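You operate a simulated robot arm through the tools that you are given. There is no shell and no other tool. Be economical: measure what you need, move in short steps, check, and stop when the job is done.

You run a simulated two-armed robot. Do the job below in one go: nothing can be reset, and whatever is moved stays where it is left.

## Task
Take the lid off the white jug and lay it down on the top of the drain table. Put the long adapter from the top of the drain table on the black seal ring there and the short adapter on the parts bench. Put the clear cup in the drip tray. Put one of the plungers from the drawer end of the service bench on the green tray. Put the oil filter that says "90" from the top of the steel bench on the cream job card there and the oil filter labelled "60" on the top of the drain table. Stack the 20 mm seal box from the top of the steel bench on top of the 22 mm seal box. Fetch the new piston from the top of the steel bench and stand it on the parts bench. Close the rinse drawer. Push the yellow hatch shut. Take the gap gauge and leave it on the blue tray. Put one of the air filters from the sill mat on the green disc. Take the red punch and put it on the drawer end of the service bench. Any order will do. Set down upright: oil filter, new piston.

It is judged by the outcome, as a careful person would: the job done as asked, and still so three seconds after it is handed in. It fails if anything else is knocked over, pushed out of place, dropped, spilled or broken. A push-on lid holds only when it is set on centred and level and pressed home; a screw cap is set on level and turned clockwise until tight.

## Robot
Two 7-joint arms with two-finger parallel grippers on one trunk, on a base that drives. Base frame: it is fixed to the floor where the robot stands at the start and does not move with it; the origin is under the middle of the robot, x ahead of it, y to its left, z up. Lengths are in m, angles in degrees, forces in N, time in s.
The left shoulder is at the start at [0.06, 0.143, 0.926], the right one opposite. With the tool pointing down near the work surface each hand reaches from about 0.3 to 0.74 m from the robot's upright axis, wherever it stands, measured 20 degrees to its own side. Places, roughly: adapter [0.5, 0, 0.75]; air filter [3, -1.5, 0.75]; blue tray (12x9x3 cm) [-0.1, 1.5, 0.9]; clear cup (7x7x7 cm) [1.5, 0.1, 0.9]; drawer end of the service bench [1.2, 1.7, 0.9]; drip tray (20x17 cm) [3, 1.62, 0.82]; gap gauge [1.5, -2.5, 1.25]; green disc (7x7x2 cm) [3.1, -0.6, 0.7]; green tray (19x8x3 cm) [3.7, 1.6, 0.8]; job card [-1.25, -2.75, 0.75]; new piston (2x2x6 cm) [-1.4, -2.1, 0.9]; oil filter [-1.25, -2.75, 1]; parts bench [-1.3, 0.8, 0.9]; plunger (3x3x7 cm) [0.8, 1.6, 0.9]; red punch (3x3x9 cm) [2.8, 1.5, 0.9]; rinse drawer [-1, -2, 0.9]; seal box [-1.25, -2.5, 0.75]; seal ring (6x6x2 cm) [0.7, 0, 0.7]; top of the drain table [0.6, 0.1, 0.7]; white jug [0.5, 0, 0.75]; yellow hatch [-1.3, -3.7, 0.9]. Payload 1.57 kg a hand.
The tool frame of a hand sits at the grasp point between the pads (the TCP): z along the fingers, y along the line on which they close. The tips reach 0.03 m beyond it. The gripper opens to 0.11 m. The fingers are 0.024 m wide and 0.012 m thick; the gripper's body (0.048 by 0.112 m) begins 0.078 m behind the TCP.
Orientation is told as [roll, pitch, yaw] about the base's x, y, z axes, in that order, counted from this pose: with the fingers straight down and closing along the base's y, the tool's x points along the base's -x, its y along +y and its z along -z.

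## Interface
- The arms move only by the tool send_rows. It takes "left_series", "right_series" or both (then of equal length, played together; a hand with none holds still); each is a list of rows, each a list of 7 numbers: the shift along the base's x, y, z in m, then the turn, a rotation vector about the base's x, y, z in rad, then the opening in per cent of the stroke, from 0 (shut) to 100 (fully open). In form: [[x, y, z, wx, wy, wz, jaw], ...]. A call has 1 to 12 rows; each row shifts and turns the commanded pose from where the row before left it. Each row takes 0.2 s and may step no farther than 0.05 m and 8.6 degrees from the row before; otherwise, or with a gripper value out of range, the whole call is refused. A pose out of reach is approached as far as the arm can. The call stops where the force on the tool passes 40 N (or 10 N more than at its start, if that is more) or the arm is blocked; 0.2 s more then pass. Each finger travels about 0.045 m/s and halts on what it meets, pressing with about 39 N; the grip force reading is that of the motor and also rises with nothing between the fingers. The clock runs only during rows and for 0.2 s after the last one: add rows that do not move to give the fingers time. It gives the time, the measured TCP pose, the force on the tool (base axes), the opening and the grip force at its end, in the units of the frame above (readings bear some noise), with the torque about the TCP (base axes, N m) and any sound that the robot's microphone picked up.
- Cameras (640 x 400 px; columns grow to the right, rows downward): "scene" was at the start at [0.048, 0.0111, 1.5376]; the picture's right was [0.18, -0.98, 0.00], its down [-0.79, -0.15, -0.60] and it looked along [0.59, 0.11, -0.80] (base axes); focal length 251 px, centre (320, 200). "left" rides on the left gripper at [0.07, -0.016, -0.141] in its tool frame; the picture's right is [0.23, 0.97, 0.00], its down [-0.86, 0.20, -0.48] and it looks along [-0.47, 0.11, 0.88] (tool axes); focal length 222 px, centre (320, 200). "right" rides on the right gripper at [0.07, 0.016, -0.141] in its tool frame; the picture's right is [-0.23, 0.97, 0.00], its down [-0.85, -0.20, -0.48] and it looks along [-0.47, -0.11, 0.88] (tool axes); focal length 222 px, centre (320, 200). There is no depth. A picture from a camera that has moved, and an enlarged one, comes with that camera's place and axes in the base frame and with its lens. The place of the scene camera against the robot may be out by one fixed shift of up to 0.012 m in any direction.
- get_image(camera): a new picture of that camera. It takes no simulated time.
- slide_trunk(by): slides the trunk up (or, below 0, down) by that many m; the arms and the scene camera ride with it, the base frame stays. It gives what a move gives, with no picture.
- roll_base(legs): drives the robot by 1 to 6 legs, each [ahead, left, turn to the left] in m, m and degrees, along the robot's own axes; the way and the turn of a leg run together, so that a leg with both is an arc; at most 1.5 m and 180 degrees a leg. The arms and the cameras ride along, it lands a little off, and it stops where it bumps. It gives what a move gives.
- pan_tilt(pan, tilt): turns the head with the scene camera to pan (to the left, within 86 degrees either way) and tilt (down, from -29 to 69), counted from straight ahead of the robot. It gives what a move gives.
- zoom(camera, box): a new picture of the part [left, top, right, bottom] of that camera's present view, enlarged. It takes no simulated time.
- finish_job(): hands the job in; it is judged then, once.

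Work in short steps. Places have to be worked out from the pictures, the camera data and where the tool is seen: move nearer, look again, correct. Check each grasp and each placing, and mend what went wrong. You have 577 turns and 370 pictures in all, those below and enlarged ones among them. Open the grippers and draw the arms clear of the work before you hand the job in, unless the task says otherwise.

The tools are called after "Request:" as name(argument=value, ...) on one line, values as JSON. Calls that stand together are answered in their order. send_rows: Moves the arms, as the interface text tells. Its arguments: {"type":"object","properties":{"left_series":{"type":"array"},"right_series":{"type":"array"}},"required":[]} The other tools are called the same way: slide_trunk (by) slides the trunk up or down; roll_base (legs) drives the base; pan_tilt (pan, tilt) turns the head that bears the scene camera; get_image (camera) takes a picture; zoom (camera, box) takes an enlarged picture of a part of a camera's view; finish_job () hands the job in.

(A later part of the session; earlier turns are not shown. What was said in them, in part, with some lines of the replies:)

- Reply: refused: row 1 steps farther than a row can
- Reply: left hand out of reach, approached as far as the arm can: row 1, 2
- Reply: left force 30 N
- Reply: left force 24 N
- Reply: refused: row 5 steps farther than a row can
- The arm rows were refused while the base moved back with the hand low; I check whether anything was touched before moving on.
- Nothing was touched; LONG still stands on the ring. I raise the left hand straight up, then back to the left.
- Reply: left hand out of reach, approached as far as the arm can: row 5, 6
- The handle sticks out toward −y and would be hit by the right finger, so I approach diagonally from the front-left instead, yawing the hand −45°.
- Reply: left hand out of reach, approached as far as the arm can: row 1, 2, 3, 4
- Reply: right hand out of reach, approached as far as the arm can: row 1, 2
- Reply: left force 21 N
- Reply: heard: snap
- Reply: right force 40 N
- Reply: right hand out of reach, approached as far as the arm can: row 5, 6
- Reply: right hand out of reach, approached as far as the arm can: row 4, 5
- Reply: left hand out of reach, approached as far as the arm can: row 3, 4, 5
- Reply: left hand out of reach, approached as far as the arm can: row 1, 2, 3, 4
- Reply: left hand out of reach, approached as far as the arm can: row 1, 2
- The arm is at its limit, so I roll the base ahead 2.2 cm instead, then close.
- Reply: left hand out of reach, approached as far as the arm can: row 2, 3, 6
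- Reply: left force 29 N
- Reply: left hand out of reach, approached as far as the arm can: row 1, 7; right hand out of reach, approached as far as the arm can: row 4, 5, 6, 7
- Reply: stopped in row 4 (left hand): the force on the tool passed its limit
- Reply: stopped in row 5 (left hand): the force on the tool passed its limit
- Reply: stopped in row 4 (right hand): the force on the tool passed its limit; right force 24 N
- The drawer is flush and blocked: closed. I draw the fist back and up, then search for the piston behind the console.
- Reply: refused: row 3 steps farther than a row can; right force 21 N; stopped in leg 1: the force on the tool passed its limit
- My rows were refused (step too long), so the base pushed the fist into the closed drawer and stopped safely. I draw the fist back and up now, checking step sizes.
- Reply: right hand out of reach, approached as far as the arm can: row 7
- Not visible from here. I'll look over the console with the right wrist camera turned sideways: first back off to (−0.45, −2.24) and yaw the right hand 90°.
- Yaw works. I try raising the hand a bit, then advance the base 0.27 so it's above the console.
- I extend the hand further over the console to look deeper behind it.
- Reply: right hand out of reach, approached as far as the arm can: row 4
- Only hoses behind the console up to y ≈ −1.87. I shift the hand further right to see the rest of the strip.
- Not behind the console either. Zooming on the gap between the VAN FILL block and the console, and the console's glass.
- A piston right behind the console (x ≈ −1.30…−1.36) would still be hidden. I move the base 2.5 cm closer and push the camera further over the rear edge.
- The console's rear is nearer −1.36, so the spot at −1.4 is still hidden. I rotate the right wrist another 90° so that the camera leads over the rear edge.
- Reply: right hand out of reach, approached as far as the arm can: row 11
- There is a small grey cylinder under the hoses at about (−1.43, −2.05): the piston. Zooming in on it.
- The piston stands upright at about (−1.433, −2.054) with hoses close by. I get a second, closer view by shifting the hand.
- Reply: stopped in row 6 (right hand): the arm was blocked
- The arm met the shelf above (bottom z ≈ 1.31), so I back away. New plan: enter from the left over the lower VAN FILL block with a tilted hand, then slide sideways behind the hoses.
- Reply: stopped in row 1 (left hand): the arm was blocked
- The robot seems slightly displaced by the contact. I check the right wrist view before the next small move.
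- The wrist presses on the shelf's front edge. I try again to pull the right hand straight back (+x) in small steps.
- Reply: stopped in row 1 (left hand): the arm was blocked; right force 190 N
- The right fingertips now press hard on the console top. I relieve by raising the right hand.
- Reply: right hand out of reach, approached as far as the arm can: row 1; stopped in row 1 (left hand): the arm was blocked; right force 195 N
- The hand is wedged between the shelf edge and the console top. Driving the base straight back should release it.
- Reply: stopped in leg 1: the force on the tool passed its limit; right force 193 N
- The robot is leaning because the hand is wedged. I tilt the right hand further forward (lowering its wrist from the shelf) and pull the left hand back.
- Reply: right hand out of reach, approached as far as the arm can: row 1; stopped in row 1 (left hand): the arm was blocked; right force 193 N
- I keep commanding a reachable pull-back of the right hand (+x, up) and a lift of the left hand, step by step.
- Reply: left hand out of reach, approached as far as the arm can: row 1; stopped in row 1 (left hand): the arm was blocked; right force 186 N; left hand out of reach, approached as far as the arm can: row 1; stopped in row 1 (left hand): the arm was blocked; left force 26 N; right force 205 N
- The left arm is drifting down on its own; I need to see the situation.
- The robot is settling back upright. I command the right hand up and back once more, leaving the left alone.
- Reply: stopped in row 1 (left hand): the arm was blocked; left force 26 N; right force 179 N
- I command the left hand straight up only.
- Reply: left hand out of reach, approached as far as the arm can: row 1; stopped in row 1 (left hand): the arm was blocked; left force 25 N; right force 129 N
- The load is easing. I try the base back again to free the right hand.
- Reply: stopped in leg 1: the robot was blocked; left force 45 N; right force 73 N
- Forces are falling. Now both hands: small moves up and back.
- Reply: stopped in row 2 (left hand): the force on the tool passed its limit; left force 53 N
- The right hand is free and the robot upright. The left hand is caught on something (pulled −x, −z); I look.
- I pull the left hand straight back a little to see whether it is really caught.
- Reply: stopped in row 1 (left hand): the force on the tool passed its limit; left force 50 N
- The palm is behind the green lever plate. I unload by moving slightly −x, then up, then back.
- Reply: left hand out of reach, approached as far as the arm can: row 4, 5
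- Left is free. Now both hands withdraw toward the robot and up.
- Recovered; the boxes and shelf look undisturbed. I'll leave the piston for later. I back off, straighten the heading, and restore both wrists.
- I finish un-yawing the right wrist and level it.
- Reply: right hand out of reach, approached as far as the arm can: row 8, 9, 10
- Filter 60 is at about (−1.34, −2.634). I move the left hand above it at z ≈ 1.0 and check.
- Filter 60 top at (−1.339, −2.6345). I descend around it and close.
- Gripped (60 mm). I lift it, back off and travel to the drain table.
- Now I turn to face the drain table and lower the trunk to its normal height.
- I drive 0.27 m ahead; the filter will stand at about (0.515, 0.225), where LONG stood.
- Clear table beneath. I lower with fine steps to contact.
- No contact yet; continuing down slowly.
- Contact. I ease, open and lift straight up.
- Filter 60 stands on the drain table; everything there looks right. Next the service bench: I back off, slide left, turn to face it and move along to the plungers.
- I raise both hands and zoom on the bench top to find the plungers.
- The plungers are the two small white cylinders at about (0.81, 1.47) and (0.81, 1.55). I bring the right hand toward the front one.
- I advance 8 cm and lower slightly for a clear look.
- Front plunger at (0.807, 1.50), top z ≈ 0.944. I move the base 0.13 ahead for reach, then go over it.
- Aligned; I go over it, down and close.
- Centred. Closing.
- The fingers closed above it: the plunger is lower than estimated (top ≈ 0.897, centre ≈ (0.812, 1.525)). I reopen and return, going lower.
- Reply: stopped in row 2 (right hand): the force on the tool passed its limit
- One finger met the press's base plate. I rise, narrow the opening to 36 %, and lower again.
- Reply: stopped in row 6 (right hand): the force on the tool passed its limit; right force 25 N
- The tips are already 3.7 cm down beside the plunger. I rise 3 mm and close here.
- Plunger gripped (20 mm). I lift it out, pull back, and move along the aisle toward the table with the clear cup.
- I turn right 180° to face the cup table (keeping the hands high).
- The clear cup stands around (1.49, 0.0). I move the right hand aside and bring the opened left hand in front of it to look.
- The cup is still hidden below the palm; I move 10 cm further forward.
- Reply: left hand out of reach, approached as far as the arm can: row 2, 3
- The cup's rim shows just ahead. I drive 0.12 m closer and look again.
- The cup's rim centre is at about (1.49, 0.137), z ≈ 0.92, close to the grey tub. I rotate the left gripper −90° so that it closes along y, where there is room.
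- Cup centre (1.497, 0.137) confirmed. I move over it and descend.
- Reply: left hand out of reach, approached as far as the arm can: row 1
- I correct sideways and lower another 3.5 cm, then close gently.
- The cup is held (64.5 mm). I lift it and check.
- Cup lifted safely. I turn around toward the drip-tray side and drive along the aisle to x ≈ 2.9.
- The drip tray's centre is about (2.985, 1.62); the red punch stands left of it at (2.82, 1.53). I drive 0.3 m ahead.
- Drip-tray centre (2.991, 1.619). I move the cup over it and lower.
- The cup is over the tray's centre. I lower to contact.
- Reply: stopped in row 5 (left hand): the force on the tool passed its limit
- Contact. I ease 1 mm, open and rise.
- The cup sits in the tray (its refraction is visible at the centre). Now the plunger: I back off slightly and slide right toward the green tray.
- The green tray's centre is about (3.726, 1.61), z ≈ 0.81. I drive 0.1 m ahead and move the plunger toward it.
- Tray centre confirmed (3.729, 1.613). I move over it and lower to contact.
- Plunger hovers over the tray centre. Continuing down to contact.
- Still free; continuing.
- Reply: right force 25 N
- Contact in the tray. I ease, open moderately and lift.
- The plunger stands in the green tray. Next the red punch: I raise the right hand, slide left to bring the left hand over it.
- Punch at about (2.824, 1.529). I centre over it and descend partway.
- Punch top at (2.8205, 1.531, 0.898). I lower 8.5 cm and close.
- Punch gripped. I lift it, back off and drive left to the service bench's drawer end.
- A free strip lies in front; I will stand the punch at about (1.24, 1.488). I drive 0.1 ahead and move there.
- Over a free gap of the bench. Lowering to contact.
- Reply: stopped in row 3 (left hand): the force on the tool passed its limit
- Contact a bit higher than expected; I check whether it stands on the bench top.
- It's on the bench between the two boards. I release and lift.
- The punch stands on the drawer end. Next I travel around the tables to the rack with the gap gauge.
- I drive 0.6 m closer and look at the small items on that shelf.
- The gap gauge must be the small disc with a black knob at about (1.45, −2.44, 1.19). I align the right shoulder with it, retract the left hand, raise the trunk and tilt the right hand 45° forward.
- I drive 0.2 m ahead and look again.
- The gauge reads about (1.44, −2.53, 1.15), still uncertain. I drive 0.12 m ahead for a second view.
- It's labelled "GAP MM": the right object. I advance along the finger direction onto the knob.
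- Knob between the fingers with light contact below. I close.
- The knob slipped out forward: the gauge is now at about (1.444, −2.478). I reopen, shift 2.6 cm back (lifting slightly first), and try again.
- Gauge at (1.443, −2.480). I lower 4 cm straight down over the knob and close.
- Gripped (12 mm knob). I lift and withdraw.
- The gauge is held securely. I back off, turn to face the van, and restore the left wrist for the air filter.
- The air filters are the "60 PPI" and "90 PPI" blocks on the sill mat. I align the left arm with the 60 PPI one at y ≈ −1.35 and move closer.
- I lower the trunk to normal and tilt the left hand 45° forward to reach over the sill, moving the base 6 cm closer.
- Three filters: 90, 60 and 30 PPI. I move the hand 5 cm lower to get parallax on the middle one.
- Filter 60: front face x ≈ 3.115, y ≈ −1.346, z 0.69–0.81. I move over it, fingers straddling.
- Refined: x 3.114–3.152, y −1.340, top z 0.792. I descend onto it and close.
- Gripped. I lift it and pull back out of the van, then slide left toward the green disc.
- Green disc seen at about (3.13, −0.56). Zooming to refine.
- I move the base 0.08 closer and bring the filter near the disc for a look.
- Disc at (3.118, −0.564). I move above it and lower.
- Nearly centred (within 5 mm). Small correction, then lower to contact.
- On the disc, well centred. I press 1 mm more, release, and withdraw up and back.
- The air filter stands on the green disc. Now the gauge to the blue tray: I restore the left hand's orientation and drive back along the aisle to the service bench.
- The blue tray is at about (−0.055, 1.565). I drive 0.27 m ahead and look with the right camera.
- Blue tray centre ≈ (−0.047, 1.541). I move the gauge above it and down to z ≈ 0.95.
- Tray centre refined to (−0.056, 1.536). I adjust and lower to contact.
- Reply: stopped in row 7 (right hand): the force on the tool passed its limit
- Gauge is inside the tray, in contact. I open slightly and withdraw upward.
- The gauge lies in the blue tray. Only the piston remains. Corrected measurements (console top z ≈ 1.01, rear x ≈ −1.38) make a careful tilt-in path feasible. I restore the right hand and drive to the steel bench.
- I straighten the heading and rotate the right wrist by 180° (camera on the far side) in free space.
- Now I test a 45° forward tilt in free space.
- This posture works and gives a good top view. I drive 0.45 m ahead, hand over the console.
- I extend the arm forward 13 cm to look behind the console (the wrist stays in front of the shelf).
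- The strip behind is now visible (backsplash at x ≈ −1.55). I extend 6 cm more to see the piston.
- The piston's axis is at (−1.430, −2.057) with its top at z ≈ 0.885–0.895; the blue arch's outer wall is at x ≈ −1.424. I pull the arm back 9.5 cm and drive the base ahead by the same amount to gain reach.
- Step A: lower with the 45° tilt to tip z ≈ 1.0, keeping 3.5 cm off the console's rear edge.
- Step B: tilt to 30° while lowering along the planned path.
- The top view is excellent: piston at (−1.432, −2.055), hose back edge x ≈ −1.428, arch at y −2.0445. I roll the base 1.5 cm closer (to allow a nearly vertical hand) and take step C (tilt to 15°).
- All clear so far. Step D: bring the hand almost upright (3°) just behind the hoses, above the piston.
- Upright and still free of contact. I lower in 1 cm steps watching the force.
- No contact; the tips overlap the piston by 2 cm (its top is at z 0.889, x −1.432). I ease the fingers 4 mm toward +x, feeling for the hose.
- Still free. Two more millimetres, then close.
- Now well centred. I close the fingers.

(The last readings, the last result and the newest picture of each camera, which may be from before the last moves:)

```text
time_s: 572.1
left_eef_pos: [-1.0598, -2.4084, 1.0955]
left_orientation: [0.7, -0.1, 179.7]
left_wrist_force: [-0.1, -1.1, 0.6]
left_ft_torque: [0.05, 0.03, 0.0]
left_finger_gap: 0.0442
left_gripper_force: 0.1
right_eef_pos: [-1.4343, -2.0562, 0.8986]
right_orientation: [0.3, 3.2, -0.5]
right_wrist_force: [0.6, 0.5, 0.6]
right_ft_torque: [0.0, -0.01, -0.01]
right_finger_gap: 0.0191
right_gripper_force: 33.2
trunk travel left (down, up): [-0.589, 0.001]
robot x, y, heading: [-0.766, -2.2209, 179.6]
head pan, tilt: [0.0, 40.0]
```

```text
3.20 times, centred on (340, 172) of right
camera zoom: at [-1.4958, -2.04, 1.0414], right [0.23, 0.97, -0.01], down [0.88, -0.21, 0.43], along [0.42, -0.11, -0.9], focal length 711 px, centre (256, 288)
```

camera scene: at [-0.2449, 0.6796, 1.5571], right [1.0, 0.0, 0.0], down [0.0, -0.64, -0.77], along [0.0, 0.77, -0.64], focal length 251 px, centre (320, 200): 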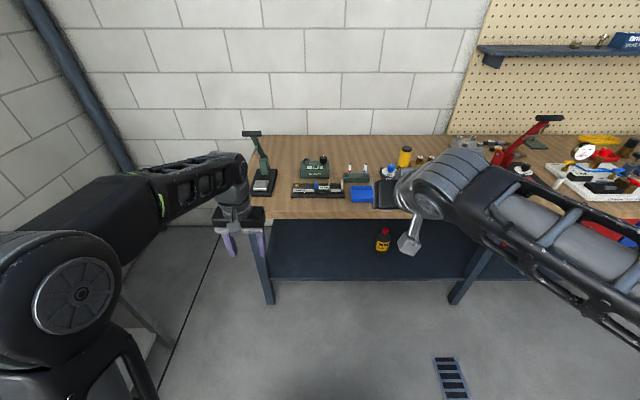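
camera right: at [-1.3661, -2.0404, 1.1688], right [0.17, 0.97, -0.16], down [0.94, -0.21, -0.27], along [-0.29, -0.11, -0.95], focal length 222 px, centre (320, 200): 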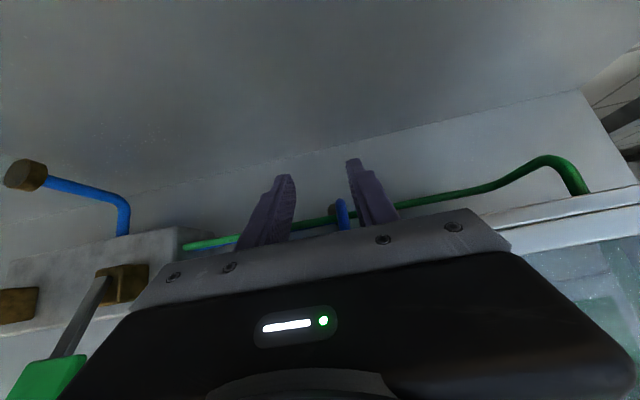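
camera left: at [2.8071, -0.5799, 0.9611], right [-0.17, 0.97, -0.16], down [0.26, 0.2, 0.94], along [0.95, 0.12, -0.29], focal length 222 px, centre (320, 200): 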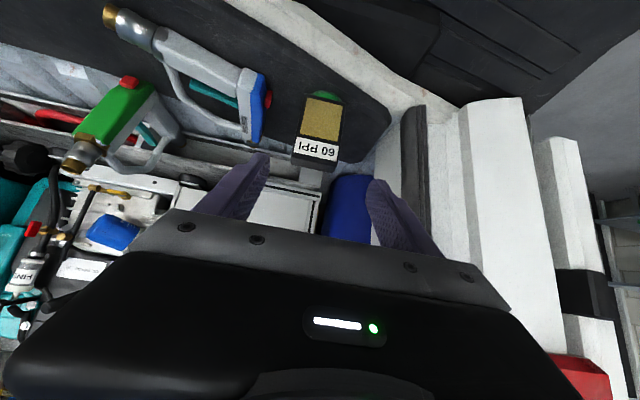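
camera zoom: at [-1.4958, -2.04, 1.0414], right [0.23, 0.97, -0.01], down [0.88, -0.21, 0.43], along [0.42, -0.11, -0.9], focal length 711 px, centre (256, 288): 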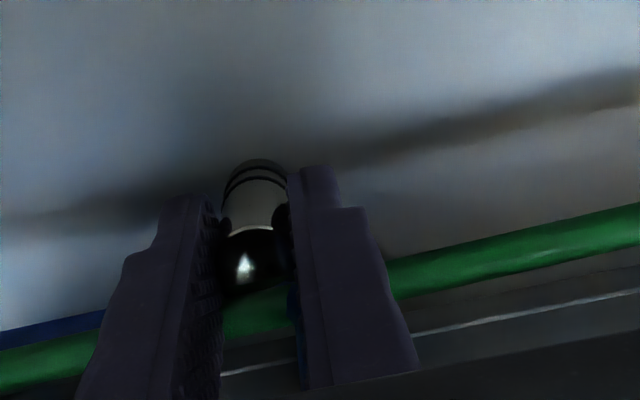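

Gripped (19 mm, 33 N)! I draw it back from under the hoses while tilting and rising gently.

Request:
send_rows(right_series=[[-0.005, 0, 0.002, 0, 0.03, 0, 5], [-0.006, 0, 0.003, 0, 0.05, 0, 5], [-0.002, 0, 0.01, 0, 0.05, 0, 5], [0.002, 0, 0.014, 0, 0.045, 0, 5], [0.002, 0, 0.014, 0, 0.034, 0, 5], [0, 0, 0, 0, 0, 0, 5]])

Request:
zoom(camera="right", box=[240, 130, 440, 245])

```text
time_s: 573.5
left_eef_pos: [-1.0634, -2.4086, 1.0944]
left_orientation: [0.7, 0.2, 179.9]
left_wrist_force: [-0.4, 0.6, -0.6]
left_ft_torque: [0.0, -0.03, 0.01]
left_finger_gap: 0.044
left_gripper_force: 0.1
right_eef_pos: [-1.4482, -2.0555, 0.9413]
right_orientation: [0.3, 15.0, -0.5]
right_wrist_force: [-37.0, 0.2, -5.2]
right_ft_torque: [-0.12, -2.3, 0.57]
right_finger_gap: 0.0189
right_gripper_force: 32.7
trunk travel left (down, up): [-0.589, 0.001]
robot x, y, heading: [-0.7605, -2.2203, 179.7]
head pan, tilt: [0.0, 40.0]
```

```text
3.20 times, centred on (340, 188) of right
camera zoom: at [-1.4783, -2.0395, 1.0929], right [0.23, 0.97, -0.06], down [0.95, -0.21, 0.24], along [0.22, -0.11, -0.97], focal length 711 px, centre (256, 240)
```

zoom: 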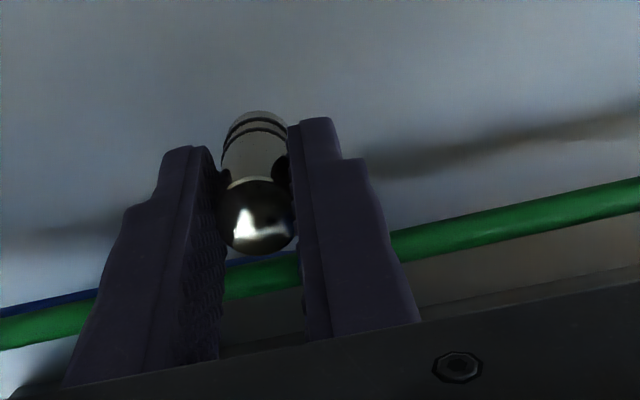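

The finger root presses on the blue arch. I shift 1.3 cm away (−x), then rise.

Request:
send_rows(right_series=[[-0.013, 0, 0, 0, 0, 0, 5], [0, 0, 0, 0, 0, 0, 5]])

```text
time_s: 574.1
left_eef_pos: [-1.0592, -2.4077, 1.0958]
left_orientation: [0.9, -0.2, 179.8]
left_wrist_force: [-0.2, -0.8, 0.9]
left_ft_torque: [0.0, 0.02, 0.0]
left_finger_gap: 0.0443
left_gripper_force: 0.1
right_eef_pos: [-1.4547, -2.0562, 0.9403]
right_orientation: [0.3, 14.8, -0.5]
right_wrist_force: [0.3, -0.2, -2.4]
right_ft_torque: [-0.01, -0.03, -0.01]
right_finger_gap: 0.0189
right_gripper_force: 33.3
trunk travel left (down, up): [-0.589, 0.001]
robot x, y, heading: [-0.7624, -2.2197, 179.6]
head pan, tilt: [0.0, 40.0]
```

Free again. I shift 2 cm further back, then rise while tilting to 30°.

Request:
send_rows(right_series=[[-0.01, 0, 0, 0, 0, 0, 5], [-0.0105, 0, 0, 0, 0, 0, 5], [0, 0, 0.0152, 0, 0.0873, 0, 5], [0, 0, 0.0152, 0, 0.0873, 0, 5], [0, 0, 0.0152, 0, 0.0873, 0, 5], [0, 0, 0, 0, 0, 0, 5]])

Request:
get_image(camera="right")

```text
time_s: 575.5
left_eef_pos: [-1.0603, -2.4078, 1.094]
left_orientation: [0.6, 0.0, 179.8]
left_wrist_force: [-0.3, 0.2, -0.6]
left_ft_torque: [0.0, -0.01, -0.04]
left_finger_gap: 0.0439
left_gripper_force: 0.0
right_eef_pos: [-1.4772, -2.0553, 0.988]
right_orientation: [0.3, 29.9, -0.5]
right_wrist_force: [0.4, -0.5, -1.7]
right_ft_torque: [-0.01, -0.02, -0.01]
right_finger_gap: 0.0189
right_gripper_force: 32.9
trunk travel left (down, up): [-0.589, 0.001]
robot x, y, heading: [-0.7593, -2.2196, 179.9]
head pan, tilt: [0.0, 40.0]
```

```text
79 pictures are left
camera right: at [-1.466, -2.0396, 1.1419], right [0.21, 0.97, -0.11], down [0.98, -0.21, -0.01], along [-0.04, -0.11, -0.99], focal length 222 px, centre (320, 200)
```

right: 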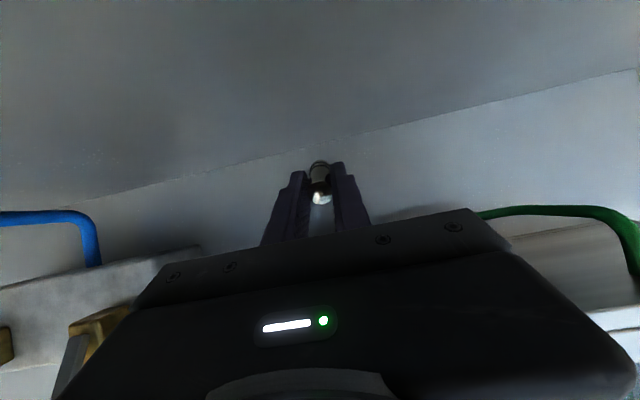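

Piston held, no contact forces. I continue to 45° and upward, away from the console edge.

Request:
send_rows(right_series=[[0.0053, 0, 0.0183, 0, 0.0873, 0, 5], [0.0053, 0, 0.0183, 0, 0.0873, 0, 5], [0.0053, 0, 0.0183, 0, 0.0873, 0, 5], [0, 0, 0.03, 0, 0, 0, 5], [0, 0, 0.03, 0, 0, 0, 5], [0, 0, 0.03, 0, 0, 0, 5], [0, 0, 0, 0, 0, 0, 5]])

```text
time_s: 577.0
left_eef_pos: [-1.0597, -2.4068, 1.0959]
left_orientation: [0.7, -0.2, 179.8]
left_wrist_force: [0.6, -0.1, 0.4]
left_ft_torque: [-0.01, -0.03, -0.01]
left_finger_gap: 0.0439
left_gripper_force: 0.0
right_eef_pos: [-1.4563, -2.0571, 1.1207]
right_orientation: [0.1, 43.7, -0.4]
right_wrist_force: [1.1, 0.6, -6.4]
right_ft_torque: [-0.2, 0.45, 0.03]
right_finger_gap: 0.0189
right_gripper_force: 33.1
trunk travel left (down, up): [-0.589, 0.001]
robot x, y, heading: [-0.7596, -2.2202, 180.0]
head pan, tilt: [0.0, 40.0]
stopped in row 7 (right hand): the force on the tool passed its limit (the readings are from after the stop); the commanded pose is now the measured one
```

The camera side touched the shelf's underside. I lower 1.2 cm and move back (+x) out from under it.

Request:
send_rows(right_series=[[0, 0, -0.012, 0, 0, 0, 5], [0.02, 0, -0.002, 0, 0, 0, 5], [0.03, 0, 0, 0, 0, 0, 5], [0.03, 0, 0, 0, 0, 0, 5], [0, 0, 0, 0, 0, 0, 5]])

Request:
get_image(camera="right")

```text
time_s: 578.2
left_eef_pos: [-1.0581, -2.4071, 1.0962]
left_orientation: [0.7, -0.1, 179.8]
left_wrist_force: [0.0, 1.4, 0.3]
left_ft_torque: [0.02, -0.01, 0.0]
left_finger_gap: 0.0437
left_gripper_force: 0.0
right_eef_pos: [-1.3778, -2.0567, 1.1082]
right_orientation: [0.3, 43.8, -0.4]
right_wrist_force: [0.9, -0.3, -1.3]
right_ft_torque: [0.0, -0.05, 0.03]
right_finger_gap: 0.0189
right_gripper_force: 33.3
trunk travel left (down, up): [-0.589, 0.001]
robot x, y, heading: [-0.762, -2.2208, 180.1]
head pan, tilt: [0.0, 40.0]
```

```text
78 pictures are left
camera right: at [-1.3293, -2.0414, 1.2555], right [0.17, 0.97, -0.15], down [0.95, -0.21, -0.25], along [-0.27, -0.1, -0.96], focal length 222 px, centre (320, 200)
```

right: 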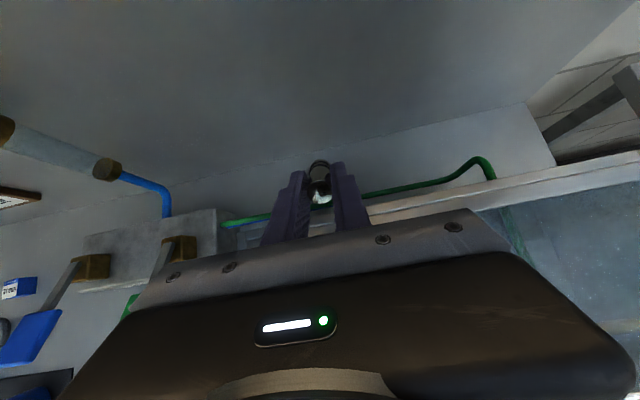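

The piston is out. I raise the hand and back the base away.

Request:
send_rows(right_series=[[0.04, 0, 0.01, 0, 0, 0, 5], [0.03, 0, 0.03, 0, 0, 0, 5], [0.02, 0, 0.03, 0, 0, 0, 5], [0, 0, 0, 0, 0, 0, 5]])

Request:
roll_base(legs=[[-0.5, 0, 0]])

Request:
get_image(camera="scene")

```text
time_s: 579.2
left_eef_pos: [-1.0596, -2.4072, 1.0947]
left_orientation: [0.7, -0.2, 179.8]
left_wrist_force: [-0.8, -0.5, 0.4]
left_ft_torque: [-0.01, -0.03, 0.02]
left_finger_gap: 0.0438
left_gripper_force: 0.1
right_eef_pos: [-1.2865, -2.0562, 1.1784]
right_orientation: [0.4, 43.8, -0.4]
right_wrist_force: [-0.1, -0.7, -1.2]
right_ft_torque: [0.0, -0.05, 0.01]
right_finger_gap: 0.0187
right_gripper_force: 32.7
trunk travel left (down, up): [-0.589, 0.001]
robot x, y, heading: [-0.7624, -2.2207, 179.8]
head pan, tilt: [0.0, 40.0]
```

```text
time_s: 582.2
left_eef_pos: [-0.5569, -2.41, 1.0958]
left_orientation: [0.6, -0.2, 179.8]
left_wrist_force: [-0.5, -0.7, 0.2]
left_ft_torque: [-0.02, 0.0, -0.03]
left_finger_gap: 0.0439
left_gripper_force: 0.0
right_eef_pos: [-0.7851, -2.0583, 1.1786]
right_orientation: [0.3, 43.9, -0.5]
right_wrist_force: [0.2, 0.5, -1.5]
right_ft_torque: [0.0, -0.02, -0.01]
right_finger_gap: 0.0189
right_gripper_force: 32.7
trunk travel left (down, up): [-0.589, 0.001]
robot x, y, heading: [-0.2632, -2.2227, 179.6]
head pan, tilt: [0.0, 40.0]
```

```text
77 pictures are left
camera scene: at [-0.3083, -2.2247, 1.6201], right [0.01, 1.0, 0.0], down [0.64, 0.0, -0.77], along [-0.77, 0.0, -0.64], focal length 251 px, centre (320, 200)
```

scene: 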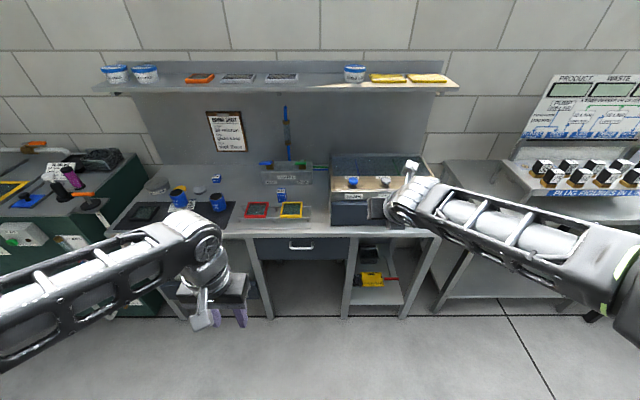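

The bench behind looks undisturbed. Now I restore the right hand (tilt back to vertical, then yaw) in free space.

Request:
send_rows(right_series=[[0.02, 0.01, -0.015, 0, -0.128, 0, 5], [0.02, 0.01, -0.015, 0, -0.128, 0, 5], [0.02, 0.01, -0.015, 0, -0.128, 0, 5], [0.02, 0.01, -0.015, 0, -0.128, 0, 5], [0.02, 0, -0.015, 0, -0.128, 0, 5], [0.01, 0, -0.015, 0, -0.126, 0, 5], [0, 0, 0, 0, 0, -0.14, 5], [0, 0, 0, 0, 0, -0.14, 5], [0, 0, 0, 0, 0, -0.14, 5], [0, 0, 0, 0, 0, -0.14, 5], [0, 0, 0, 0, 0, -0.14, 5], [0, 0, 0, 0, 0, -0.14, 5]])

Request:
send_rows(right_series=[[0, 0, 0, 0, 0, -0.142, 5], [0, 0, 0, 0, 0, -0.142, 5], [0, 0, 0, 0, 0, -0.142, 5], [0, 0, 0, 0, 0, -0.142, 5], [0, 0, 0, 0, 0, -0.142, 5], [0, 0, 0, 0, 0, -0.142, 5], [0, 0, 0, 0, 0, -0.142, 5], [0, 0, 0, 0, 0, -0.142, 5], [0, 0, 0, 0, 0, -0.142, 5], [0, 0, 0, 0, 0, -0.142, 5], [0, 0, 0, 0, 0, -0.142, 5], [0, 0, 0, 0, 0, -0.142, 5]])

```text
time_s: 584.8
left_eef_pos: [-0.5578, -2.4102, 1.0952]
left_orientation: [0.7, 0.0, 179.8]
left_wrist_force: [0.9, 0.0, -1.5]
left_ft_torque: [-0.02, -0.02, 0.01]
left_finger_gap: 0.0442
left_gripper_force: 0.1
right_eef_pos: [-0.675, -2.0187, 1.0862]
right_orientation: [0.7, 0.0, -48.7]
right_wrist_force: [-0.9, 0.6, -0.7]
right_ft_torque: [0.0, -0.01, -0.01]
right_finger_gap: 0.0189
right_gripper_force: 33.6
trunk travel left (down, up): [-0.589, 0.001]
robot x, y, heading: [-0.2579, -2.2242, 179.7]
head pan, tilt: [0.0, 40.0]
```

```text
time_s: 587.4
left_eef_pos: [-0.5559, -2.4107, 1.0953]
left_orientation: [0.7, -0.1, 179.8]
left_wrist_force: [0.0, 0.9, -0.7]
left_ft_torque: [0.03, -0.02, 0.0]
left_finger_gap: 0.0438
left_gripper_force: 0.1
right_eef_pos: [-0.6747, -2.0185, 1.0875]
right_orientation: [0.6, -0.1, -146.4]
right_wrist_force: [-0.3, -0.8, -1.5]
right_ft_torque: [-0.04, -0.01, -0.01]
right_finger_gap: 0.0188
right_gripper_force: 32.8
trunk travel left (down, up): [-0.589, 0.001]
robot x, y, heading: [-0.2633, -2.2239, 179.7]
head pan, tilt: [0.0, 40.0]
```

Finishing the yaw, then driving along the aisle to the parts bench (y ≈ 0.9).

Request:
send_rows(right_series=[[0, 0, 0, 0, 0, -0.1465, 5], [0, 0, 0, 0, 0, -0.1465, 5], [0, 0, 0, 0, 0, -0.1465, 5], [0, 0, 0, 0, 0, -0.1465, 5], [0, 0, 0, 0, 0, 0, 5]])

Request:
get_image(camera="right")

Request:
roll_base(legs=[[0, -1.5, 0], [0, -1.5, 0], [0, -0.12, 0]])

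```text
time_s: 588.6
left_eef_pos: [-0.5572, -2.4093, 1.0959]
left_orientation: [0.7, -0.2, 179.8]
left_wrist_force: [0.3, -0.6, 0.4]
left_ft_torque: [-0.01, 0.02, -0.01]
left_finger_gap: 0.0439
left_gripper_force: 0.0
right_eef_pos: [-0.6746, -2.0192, 1.0878]
right_orientation: [0.6, 0.0, -179.9]
right_wrist_force: [0.2, 0.1, -1.3]
right_ft_torque: [-0.03, 0.06, -0.01]
right_finger_gap: 0.019
right_gripper_force: 33.0
trunk travel left (down, up): [-0.589, 0.001]
robot x, y, heading: [-0.2616, -2.2266, 179.7]
head pan, tilt: [0.0, 40.0]
```

```text
76 pictures are left
camera right: at [-0.6049, -2.0338, 1.2267], right [-0.22, -0.97, 0.01], down [-0.86, 0.2, 0.48], along [-0.47, 0.1, -0.88], focal length 222 px, centre (320, 200)
```

right: 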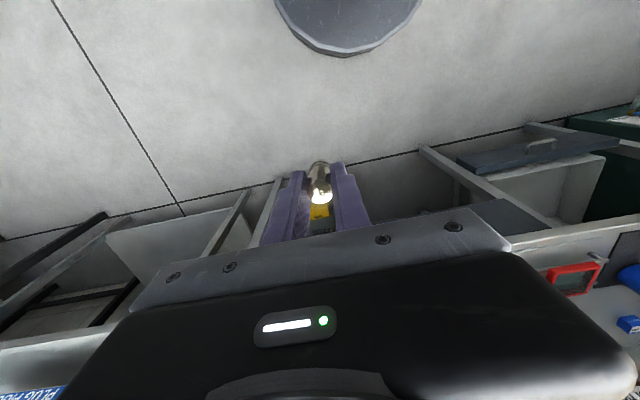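

```text
time_s: 603.9
left_eef_pos: [-0.5249, 0.7246, 1.095]
left_orientation: [0.7, -0.1, 179.0]
left_wrist_force: [0.0, 0.4, 0.8]
left_ft_torque: [-0.07, 0.02, 0.0]
left_finger_gap: 0.0441
left_gripper_force: 0.1
right_eef_pos: [-0.6362, 1.1165, 1.0866]
right_orientation: [0.6, 0.1, 179.6]
right_wrist_force: [1.1, 0.5, -1.9]
right_ft_torque: [-0.08, 0.02, 0.05]
right_finger_gap: 0.0187
right_gripper_force: 33.2
trunk travel left (down, up): [-0.589, 0.001]
robot x, y, heading: [-0.2236, 0.9063, 179.1]
head pan, tilt: [0.0, 40.0]
```

I drive to the parts bench and look at the free strip beside SHORT.

Request:
roll_base(legs=[[0.35, 0, 0.8]])

Request:
pan_tilt(pan=-25, tilt=45)

Request:
send_rows(right_series=[[-0.03, 0.035, 0, 0, -0.026, 0, 5], [-0.03, 0.035, 0, 0, -0.026, 0, 5], [-0.03, 0.01, -0.02, 0, 0, 0, 5], [-0.03, 0, -0.02, 0, 0, 0, 5], [0, 0, 0, 0, 0, 0, 5]])

Request:
get_image(camera="right")

Request:
get_image(camera="scene")

```text
time_s: 606.2
left_eef_pos: [-0.8692, 0.7218, 1.0951]
left_orientation: [0.6, -0.1, 180.0]
left_wrist_force: [-0.4, 0.0, -0.4]
left_ft_torque: [0.0, -0.01, 0.01]
left_finger_gap: 0.0438
left_gripper_force: 0.1
right_eef_pos: [-0.9888, 1.1126, 1.0883]
right_orientation: [0.5, 0.1, -179.5]
right_wrist_force: [0.3, 1.3, -0.7]
right_ft_torque: [0.03, -0.02, 0.0]
right_finger_gap: 0.0187
right_gripper_force: 33.3
trunk travel left (down, up): [-0.589, 0.001]
robot x, y, heading: [-0.5717, 0.9074, 179.9]
head pan, tilt: [0.0, 40.0]
```

```text
time_s: 607.1
left_eef_pos: [-0.8684, 0.7217, 1.0958]
left_orientation: [0.7, -0.1, 179.9]
left_wrist_force: [-0.5, 0.6, 0.2]
left_ft_torque: [-0.02, -0.01, -0.01]
left_finger_gap: 0.0439
left_gripper_force: 0.1
right_eef_pos: [-0.9871, 1.1126, 1.0884]
right_orientation: [0.6, 0.0, -179.4]
right_wrist_force: [0.2, -0.7, -1.6]
right_ft_torque: [0.01, 0.0, 0.02]
right_finger_gap: 0.0191
right_gripper_force: 33.5
trunk travel left (down, up): [-0.589, 0.001]
robot x, y, heading: [-0.575, 0.9114, 179.8]
head pan, tilt: [-25.0, 45.0]
```

```text
time_s: 608.3
left_eef_pos: [-0.8688, 0.7221, 1.0953]
left_orientation: [0.8, -0.1, 179.9]
left_wrist_force: [0.0, -0.2, -0.3]
left_ft_torque: [0.01, 0.02, 0.01]
left_finger_gap: 0.0441
left_gripper_force: 0.1
right_eef_pos: [-1.1077, 1.1931, 1.0476]
right_orientation: [0.6, 3.0, -179.6]
right_wrist_force: [-0.1, -0.1, -0.7]
right_ft_torque: [-0.03, 0.02, 0.0]
right_finger_gap: 0.0187
right_gripper_force: 32.9
trunk travel left (down, up): [-0.589, 0.001]
robot x, y, heading: [-0.5725, 0.9137, 180.1]
head pan, tilt: [-25.0, 45.0]
```

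```text
75 pictures are left
camera right: at [-1.0444, 1.1786, 1.1904], right [-0.22, -0.98, 0.0], down [-0.88, 0.2, 0.43], along [-0.42, 0.1, -0.9], focal length 222 px, centre (320, 200)
```

right: 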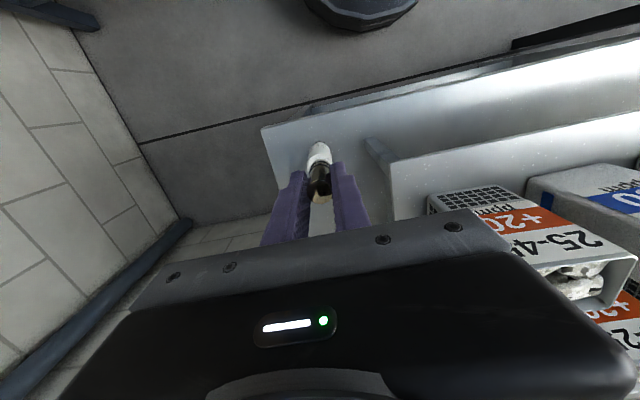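

```text
74 pictures are left
camera scene: at [-0.6093, 0.9428, 1.6129], right [0.42, 0.91, 0.0], down [0.64, -0.3, -0.71], along [-0.64, 0.3, -0.71], focal length 251 px, centre (320, 200)
```

scene: 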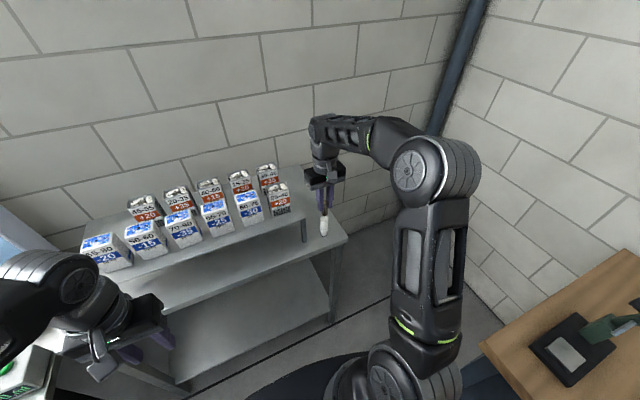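

The piston hangs right above SHORT, so I raise it 2 cm first and then move the base 7 cm ahead to bring it past SHORT.

Request:
send_rows(right_series=[[0.01, 0, 0.015, 0, 0, 0, 5], [0.01, 0, 0.01, 0, 0, 0, 5], [0, 0, 0, 0, 0, 0, 5]])

Request:
roll_base(legs=[[0.09, 0, 0]])

Request:
get_image(camera="right")

```text
time_s: 609.1
left_eef_pos: [-0.8688, 0.7219, 1.0942]
left_orientation: [0.7, -0.2, 180.0]
left_wrist_force: [-0.3, 0.3, 0.1]
left_ft_torque: [-0.01, -0.01, -0.03]
left_finger_gap: 0.0438
left_gripper_force: 0.1
right_eef_pos: [-1.0874, 1.1929, 1.0729]
right_orientation: [0.7, 3.0, -179.4]
right_wrist_force: [-0.6, 0.4, -1.9]
right_ft_torque: [0.01, 0.01, -0.01]
right_finger_gap: 0.0187
right_gripper_force: 32.6
trunk travel left (down, up): [-0.589, 0.001]
robot x, y, heading: [-0.5744, 0.913, 180.0]
head pan, tilt: [-25.0, 45.0]
```

```text
time_s: 610.2
left_eef_pos: [-0.9608, 0.7226, 1.0952]
left_orientation: [0.7, 0.0, 179.9]
left_wrist_force: [-0.4, 0.6, -0.9]
left_ft_torque: [0.0, -0.02, -0.01]
left_finger_gap: 0.0438
left_gripper_force: 0.0
right_eef_pos: [-1.1796, 1.193, 1.0719]
right_orientation: [0.5, 3.1, -179.5]
right_wrist_force: [-0.4, -0.4, -1.9]
right_ft_torque: [0.0, -0.03, -0.02]
right_finger_gap: 0.0188
right_gripper_force: 33.1
trunk travel left (down, up): [-0.589, 0.001]
robot x, y, heading: [-0.6638, 0.9149, 179.8]
head pan, tilt: [-25.0, 45.0]
```

```text
73 pictures are left
camera right: at [-1.1176, 1.1785, 1.2151], right [-0.22, -0.98, 0.0], down [-0.88, 0.2, 0.43], along [-0.42, 0.1, -0.9], focal length 222 px, centre (320, 200)
```

right: 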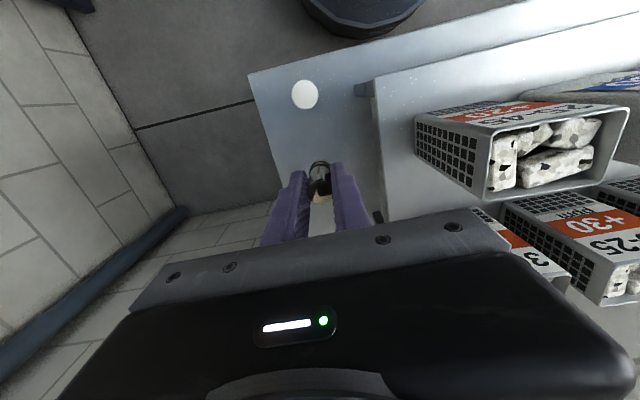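

SHORT is now behind; I shift 1.2 cm away from the cartons and lower toward the bench.

Request:
send_rows(right_series=[[0, 0.012, 0, 0, 0, 0, 5], [0, 0, -0.04, 0, 0, 0, 5], [0, 0, -0.04, 0, 0, 0, 5], [0, 0, -0.025, 0, 0, 0, 5], [0, 0, 0, 0, 0, 0, 5]])

Request:
get_image(camera="right")

Request:
zoom(camera="scene", box=[260, 120, 420, 260])

```text
time_s: 611.4
left_eef_pos: [-0.9592, 0.7236, 1.0957]
left_orientation: [0.8, -0.1, 180.1]
left_wrist_force: [0.5, 0.0, 0.4]
left_ft_torque: [-0.05, -0.01, -0.01]
left_finger_gap: 0.0441
left_gripper_force: 0.1
right_eef_pos: [-1.1788, 1.2043, 0.9683]
right_orientation: [0.6, 3.0, -179.4]
right_wrist_force: [-0.6, 0.1, -1.9]
right_ft_torque: [-0.03, -0.01, 0.02]
right_finger_gap: 0.019
right_gripper_force: 33.0
trunk travel left (down, up): [-0.589, 0.001]
robot x, y, heading: [-0.6642, 0.9104, 179.7]
head pan, tilt: [-25.0, 45.0]
```

```text
72 pictures are left
camera right: at [-1.1164, 1.1902, 1.1112], right [-0.22, -0.98, 0.0], down [-0.88, 0.2, 0.43], along [-0.42, 0.1, -0.9], focal length 222 px, centre (320, 200)
```

right: 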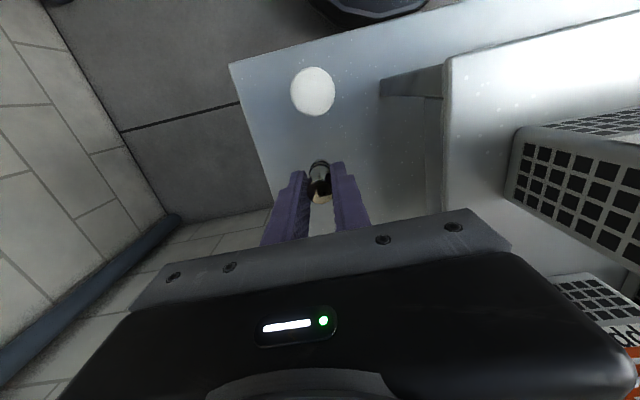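

```text
2.86 times, centred on (340, 190) of scene
camera zoom: at [-0.7005, 0.9429, 1.6129], right [0.42, 0.91, 0.0], down [0.64, -0.3, -0.71], along [-0.64, 0.3, -0.71], focal length 718 px, centre (263, 229)
```

zoom: 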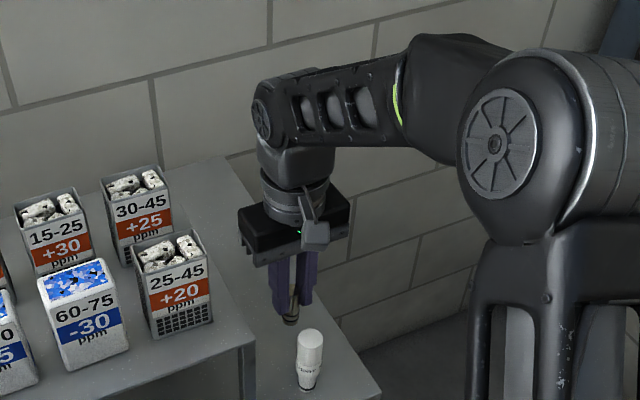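

Position is clear. Lowering in small steps to contact.

Request:
send_rows(right_series=[[0, 0, -0.012, 0, 0, 0, 5], [0, 0, -0.004, 0, 0, 0, 5], [0, 0, -0.003, 0, 0, 0, 5], [0, 0, -0.003, 0, 0, 0, 5], [0, 0, -0.003, 0, 0, 0, 5], [0, 0, -0.003, 0, 0, 0, 5], [0, 0, -0.003, 0, 0, 0, 5], [0, 0, 0, 0, 0, 0, 5]])

```text
time_s: 613.2
left_eef_pos: [-0.9578, 0.7224, 1.095]
left_orientation: [0.7, -0.1, 180.0]
left_wrist_force: [-0.3, 0.2, 0.3]
left_ft_torque: [-0.01, 0.0, 0.0]
left_finger_gap: 0.0438
left_gripper_force: 0.2
right_eef_pos: [-1.1777, 1.2061, 0.9367]
right_orientation: [0.6, 3.0, -179.5]
right_wrist_force: [0.4, -0.4, -1.2]
right_ft_torque: [0.0, 0.0, 0.02]
right_finger_gap: 0.0188
right_gripper_force: 32.9
trunk travel left (down, up): [-0.589, 0.001]
robot x, y, heading: [-0.6617, 0.9097, 180.0]
head pan, tilt: [-25.0, 45.0]
```

Not yet touching; continuing.

Request:
send_rows(right_series=[[0, 0, -0.003, 0, 0, 0, 5], [0, 0, -0.003, 0, 0, 0, 5], [0, 0, -0.003, 0, 0, 0, 5], [0, 0, -0.003, 0, 0, 0, 5], [0, 0, 0, 0, 0, 0, 5]])

Request:
zoom(camera="right", box=[240, 110, 400, 230])

```text
time_s: 614.4
left_eef_pos: [-0.9606, 0.723, 1.0958]
left_orientation: [0.8, -0.2, 180.0]
left_wrist_force: [-0.3, -0.2, 0.0]
left_ft_torque: [0.02, 0.03, -0.02]
left_finger_gap: 0.0441
left_gripper_force: 0.0
right_eef_pos: [-1.1782, 1.2051, 0.9241]
right_orientation: [0.4, 2.9, -179.5]
right_wrist_force: [0.7, 0.4, -1.4]
right_ft_torque: [0.02, -0.02, 0.01]
right_finger_gap: 0.019
right_gripper_force: 33.0
trunk travel left (down, up): [-0.589, 0.001]
robot x, y, heading: [-0.6627, 0.9134, 180.0]
head pan, tilt: [-25.0, 45.0]
```

```text
3.33 times, centred on (320, 170) of right
camera zoom: at [-1.1159, 1.1905, 1.0675], right [-0.22, -0.98, 0.0], down [-0.88, 0.2, 0.43], along [-0.42, 0.1, -0.9], focal length 740 px, centre (320, 300)
```

zoom: 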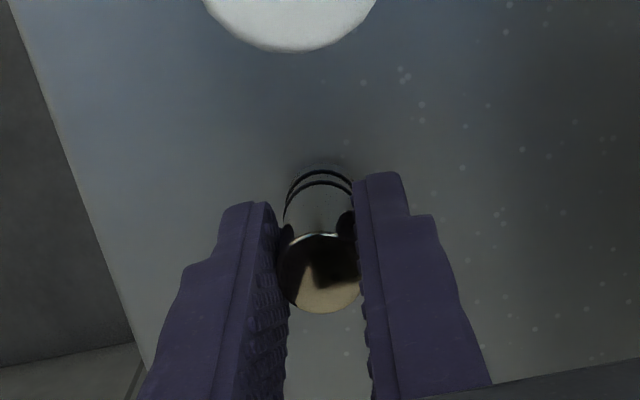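

The shadow shows it is just above the bench. Continuing in 2 mm steps.

Request:
send_rows(right_series=[[0, 0, -0.002, 0, 0, 0, 5], [0, 0, -0.002, 0, 0, 0, 5], [0, 0, -0.002, 0, 0, 0, 5], [0, 0, -0.002, 0, 0, 0, 5], [0, 0, -0.002, 0, 0, 0, 5], [0, 0, 0, 0, 0, 0, 5]])

```text
time_s: 615.8
left_eef_pos: [-0.9579, 0.7218, 1.095]
left_orientation: [0.7, -0.1, 180.0]
left_wrist_force: [-0.1, 0.3, 0.2]
left_ft_torque: [0.01, 0.01, -0.01]
left_finger_gap: 0.044
left_gripper_force: 0.0
right_eef_pos: [-1.1775, 1.2044, 0.9179]
right_orientation: [0.5, 2.7, -179.5]
right_wrist_force: [-1.0, 1.3, 22.5]
right_ft_torque: [0.19, 0.07, 0.0]
right_finger_gap: 0.0193
right_gripper_force: 33.3
trunk travel left (down, up): [-0.589, 0.001]
robot x, y, heading: [-0.6627, 0.9116, 179.9]
head pan, tilt: [-25.0, 45.0]
```

Contact (22 N). I ease 2 mm and open slowly, then rise.

Request:
send_rows(right_series=[[0, 0, 0.002, 0, 0, 0, 5], [0, 0, 0, 0, 0, 0, 5]])

Request:
send_rows(right_series=[[0, 0, 0, 0, 0, 0, 20], [0, 0, 0, 0, 0, 0, 30], [0, 0, 0, 0, 0, 0, 38], [0, 0, 0, 0, 0, 0, 38], [0, 0, 0.02, 0, 0, 0, 38], [0, 0, 0.04, 0, 0, 0, 38], [0, 0, 0.045, 0, 0, 0, 38], [0, 0, 0.03, 0, 0, 0, 38]])

Request:
get_image(camera="right")

Request:
zoom(camera="scene", box=[300, 150, 400, 250])

```text
time_s: 616.4
left_eef_pos: [-0.9582, 0.7224, 1.0957]
left_orientation: [0.7, -0.1, 180.0]
left_wrist_force: [-0.4, 0.2, -0.4]
left_ft_torque: [-0.02, 0.01, 0.0]
left_finger_gap: 0.044
left_gripper_force: 0.0
right_eef_pos: [-1.1784, 1.2056, 0.9168]
right_orientation: [0.7, 3.0, -179.5]
right_wrist_force: [-3.7, 1.9, 11.5]
right_ft_torque: [0.21, 0.31, 0.02]
right_finger_gap: 0.0189
right_gripper_force: 32.6
trunk travel left (down, up): [-0.589, 0.001]
robot x, y, heading: [-0.6613, 0.9073, 180.0]
head pan, tilt: [-25.0, 45.0]
```

```text
time_s: 618.2
left_eef_pos: [-0.9581, 0.7222, 1.0952]
left_orientation: [0.6, -0.1, 180.0]
left_wrist_force: [0.0, 0.4, 0.5]
left_ft_torque: [0.03, 0.02, -0.01]
left_finger_gap: 0.0439
left_gripper_force: 0.1
right_eef_pos: [-1.1787, 1.204, 1.053]
right_orientation: [0.5, 2.9, -179.6]
right_wrist_force: [0.0, -0.8, 0.0]
right_ft_torque: [-0.01, 0.0, 0.0]
right_finger_gap: 0.0417
right_gripper_force: 0.0
trunk travel left (down, up): [-0.589, 0.001]
robot x, y, heading: [-0.6621, 0.9098, 180.0]
head pan, tilt: [-25.0, 45.0]
```

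```text
69 pictures are left
camera right: at [-1.1157, 1.1899, 1.1957], right [-0.22, -0.98, 0.0], down [-0.88, 0.2, 0.43], along [-0.42, 0.1, -0.9], focal length 222 px, centre (320, 200)
```

right: 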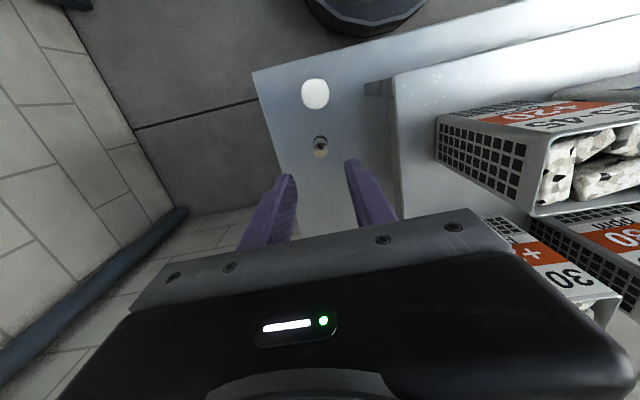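

```text
4.00 times, centred on (350, 200) of scene
camera zoom: at [-0.7003, 0.9427, 1.6128], right [0.42, 0.91, 0.0], down [0.64, -0.3, -0.71], along [-0.64, 0.3, -0.71], focal length 1006 px, centre (200, 200)
```

zoom: 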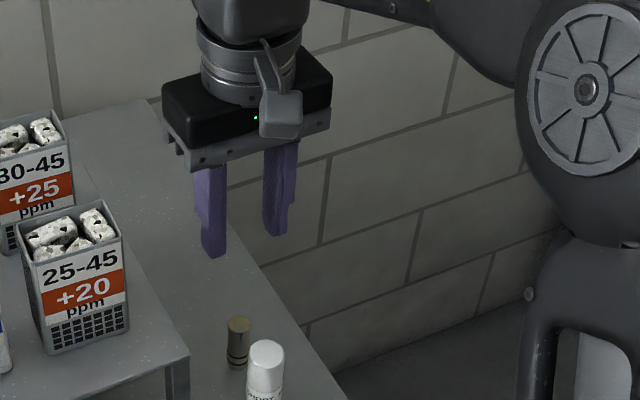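

The piston stands upright on the parts bench. I back off and do a final check of the steel bench.

Request:
send_rows(right_series=[[0.03, 0, 0.02, 0, 0.05, 0, 40], [0.04, 0, 0, 0, 0, 0, 40], [0.04, 0, 0, 0, 0, 0, 40], [0.04, -0.02, 0, 0, 0, 0, 40]])

Request:
roll_base(legs=[[-0.42, 0, 0], [0, 1.5, 0], [0, 1.5, 0]])

Request:
pan_tilt(pan=15, tilt=35)

Request:
zoom(camera="scene", box=[160, 120, 380, 270])

Request:
zoom(camera="scene", box=[330, 130, 500, 270])

```text
time_s: 619.2
left_eef_pos: [-0.9578, 0.7216, 1.0953]
left_orientation: [0.7, -0.1, 180.0]
left_wrist_force: [0.3, -0.4, -0.1]
left_ft_torque: [0.01, 0.0, 0.04]
left_finger_gap: 0.0441
left_gripper_force: 0.0
right_eef_pos: [-1.0262, 1.1831, 1.0743]
right_orientation: [0.5, 0.1, -179.4]
right_wrist_force: [0.5, 0.6, 0.0]
right_ft_torque: [-0.01, 0.02, 0.03]
right_finger_gap: 0.0441
right_gripper_force: 0.0
trunk travel left (down, up): [-0.589, 0.001]
robot x, y, heading: [-0.6603, 0.9147, 179.9]
head pan, tilt: [-25.0, 45.0]
```

```text
time_s: 635.9
left_eef_pos: [-0.5478, -2.291, 1.0951]
left_orientation: [0.7, -0.2, -179.8]
left_wrist_force: [0.0, -0.2, 0.6]
left_ft_torque: [0.02, -0.02, 0.01]
left_finger_gap: 0.0441
left_gripper_force: 0.1
right_eef_pos: [-0.6179, -1.8296, 1.0732]
right_orientation: [0.6, 0.1, -179.3]
right_wrist_force: [-0.3, -0.1, -0.4]
right_ft_torque: [0.02, -0.04, 0.01]
right_finger_gap: 0.0439
right_gripper_force: 0.1
trunk travel left (down, up): [-0.589, 0.001]
robot x, y, heading: [-0.2558, -2.099, -180.3]
head pan, tilt: [-25.0, 45.0]
```

```text
time_s: 637.0
left_eef_pos: [-0.5504, -2.2896, 1.0956]
left_orientation: [0.7, -0.1, -179.7]
left_wrist_force: [0.9, 0.7, 0.8]
left_ft_torque: [-0.02, 0.04, 0.01]
left_finger_gap: 0.0442
left_gripper_force: 0.0
right_eef_pos: [-0.6188, -1.8284, 1.0723]
right_orientation: [0.6, 0.1, -179.3]
right_wrist_force: [0.0, 0.7, 0.9]
right_ft_torque: [0.02, -0.02, 0.05]
right_finger_gap: 0.0441
right_gripper_force: 0.1
trunk travel left (down, up): [-0.589, 0.001]
robot x, y, heading: [-0.25, -2.0987, -179.9]
head pan, tilt: [15.0, 35.0]
```

```text
2.67 times, centred on (270, 195) of scene
camera zoom: at [-0.3019, -2.1254, 1.6276], right [-0.26, 0.97, 0.0], down [0.55, 0.15, -0.82], along [-0.79, -0.21, -0.57], focal length 670 px, centre (453, 213)
```

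zoom: 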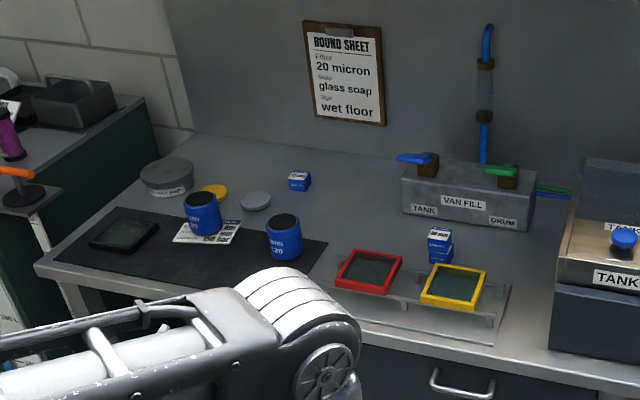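

```text
2.86 times, centred on (415, 200) of scene
camera zoom: at [-0.3019, -2.1254, 1.6276], right [-0.26, 0.97, 0.0], down [0.55, 0.15, -0.82], along [-0.79, -0.21, -0.57], focal length 718 px, centre (49, 200)
```

zoom: 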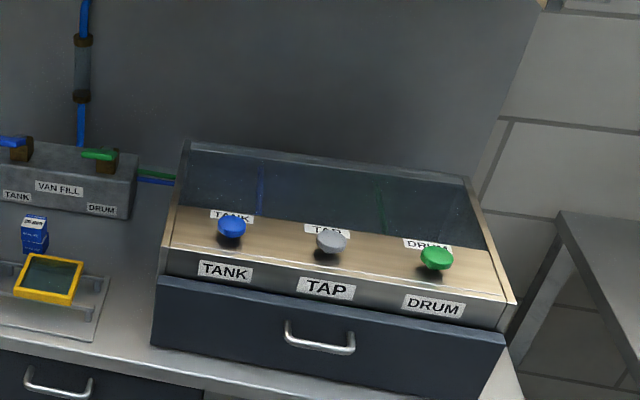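

Filter 90 on the card, the stack, the closed drawer and everything else check out. I open both grippers fully, with the arms clear of the work.

Request:
send_rows(left_series=[[0, 0, 0, 0, 0, 0, 100], [0, 0, 0, 0, 0, 0, 100], [0, 0, 0, 0, 0, 0, 100], [0, 0, 0, 0, 0, 0, 100]], right_series=[[0, 0, 0, 0, 0, 0, 100], [0, 0, 0, 0, 0, 0, 100], [0, 0, 0, 0, 0, 0, 100], [0, 0, 0, 0, 0, 0, 100]])

Request:
pan_tilt(pan=60, tilt=25)

Request:
zoom(camera="scene", box=[260, 130, 480, 270])

```text
time_s: 638.0
left_eef_pos: [-0.5485, -2.2893, 1.0947]
left_orientation: [0.7, -0.1, -179.8]
left_wrist_force: [0.1, -0.1, -0.2]
left_ft_torque: [0.0, -0.01, 0.01]
left_finger_gap: 0.1101
left_gripper_force: 0.2
right_eef_pos: [-0.6197, -1.829, 1.0721]
right_orientation: [0.6, 0.2, -179.2]
right_wrist_force: [0.2, 0.9, -0.5]
right_ft_torque: [-0.04, -0.03, -0.01]
right_finger_gap: 0.11
right_gripper_force: 0.1
trunk travel left (down, up): [-0.589, 0.001]
robot x, y, heading: [-0.2557, -2.0993, -179.7]
head pan, tilt: [15.0, 35.0]
```

```text
time_s: 639.1
left_eef_pos: [-0.548, -2.2892, 1.0953]
left_orientation: [0.7, -0.1, -179.9]
left_wrist_force: [0.2, 0.7, -0.1]
left_ft_torque: [0.04, -0.02, 0.0]
left_finger_gap: 0.1096
left_gripper_force: 0.0
right_eef_pos: [-0.6193, -1.8282, 1.074]
right_orientation: [0.6, 0.1, -179.2]
right_wrist_force: [-0.6, 0.7, 0.0]
right_ft_torque: [-0.02, 0.0, 0.0]
right_finger_gap: 0.1099
right_gripper_force: 0.1
trunk travel left (down, up): [-0.589, 0.001]
robot x, y, heading: [-0.2512, -2.102, -179.8]
head pan, tilt: [60.0, 25.0]
```

```text
2.86 times, centred on (370, 200) of scene
camera zoom: at [-0.2628, -2.1824, 1.6434], right [-0.87, 0.5, 0.0], down [0.21, 0.37, -0.91], along [-0.45, -0.79, -0.42], focal length 718 px, centre (177, 200)
```

zoom: 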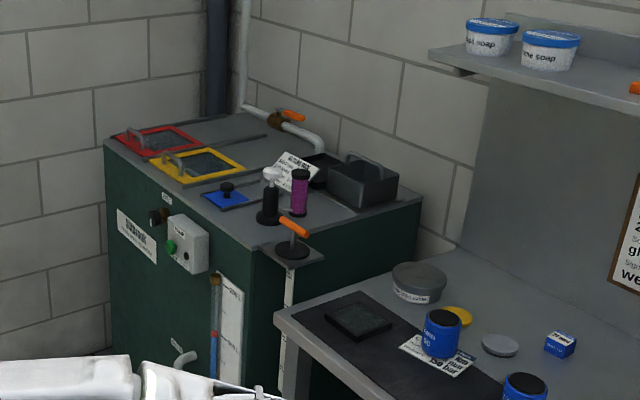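

The yellow hatch is shut flush with the red one and filter 90 stands on the card. Grippers are open and arms clear, so I hand the job in.

Request:
finish_job()

```text
The job is handed in.
```

I finished all the tasks and handed the job in, with both grippers open and the arms clear. The one placement I could not confirm clearly is the clear cup in the drip tray. It is transparent, so I judged it from the contact force when I set it down and from its distortion in the pictures.

While fetching the new piston, the right arm jammed between the shelf and the rinse console. The fingertips pressed the console top with about 200 N and the robot leaned back before I freed it. The left hand was also briefly caught on the green lever of the VAN FILL block. Afterwards the bench, shelf, drawer and levers looked unchanged in the pictures.
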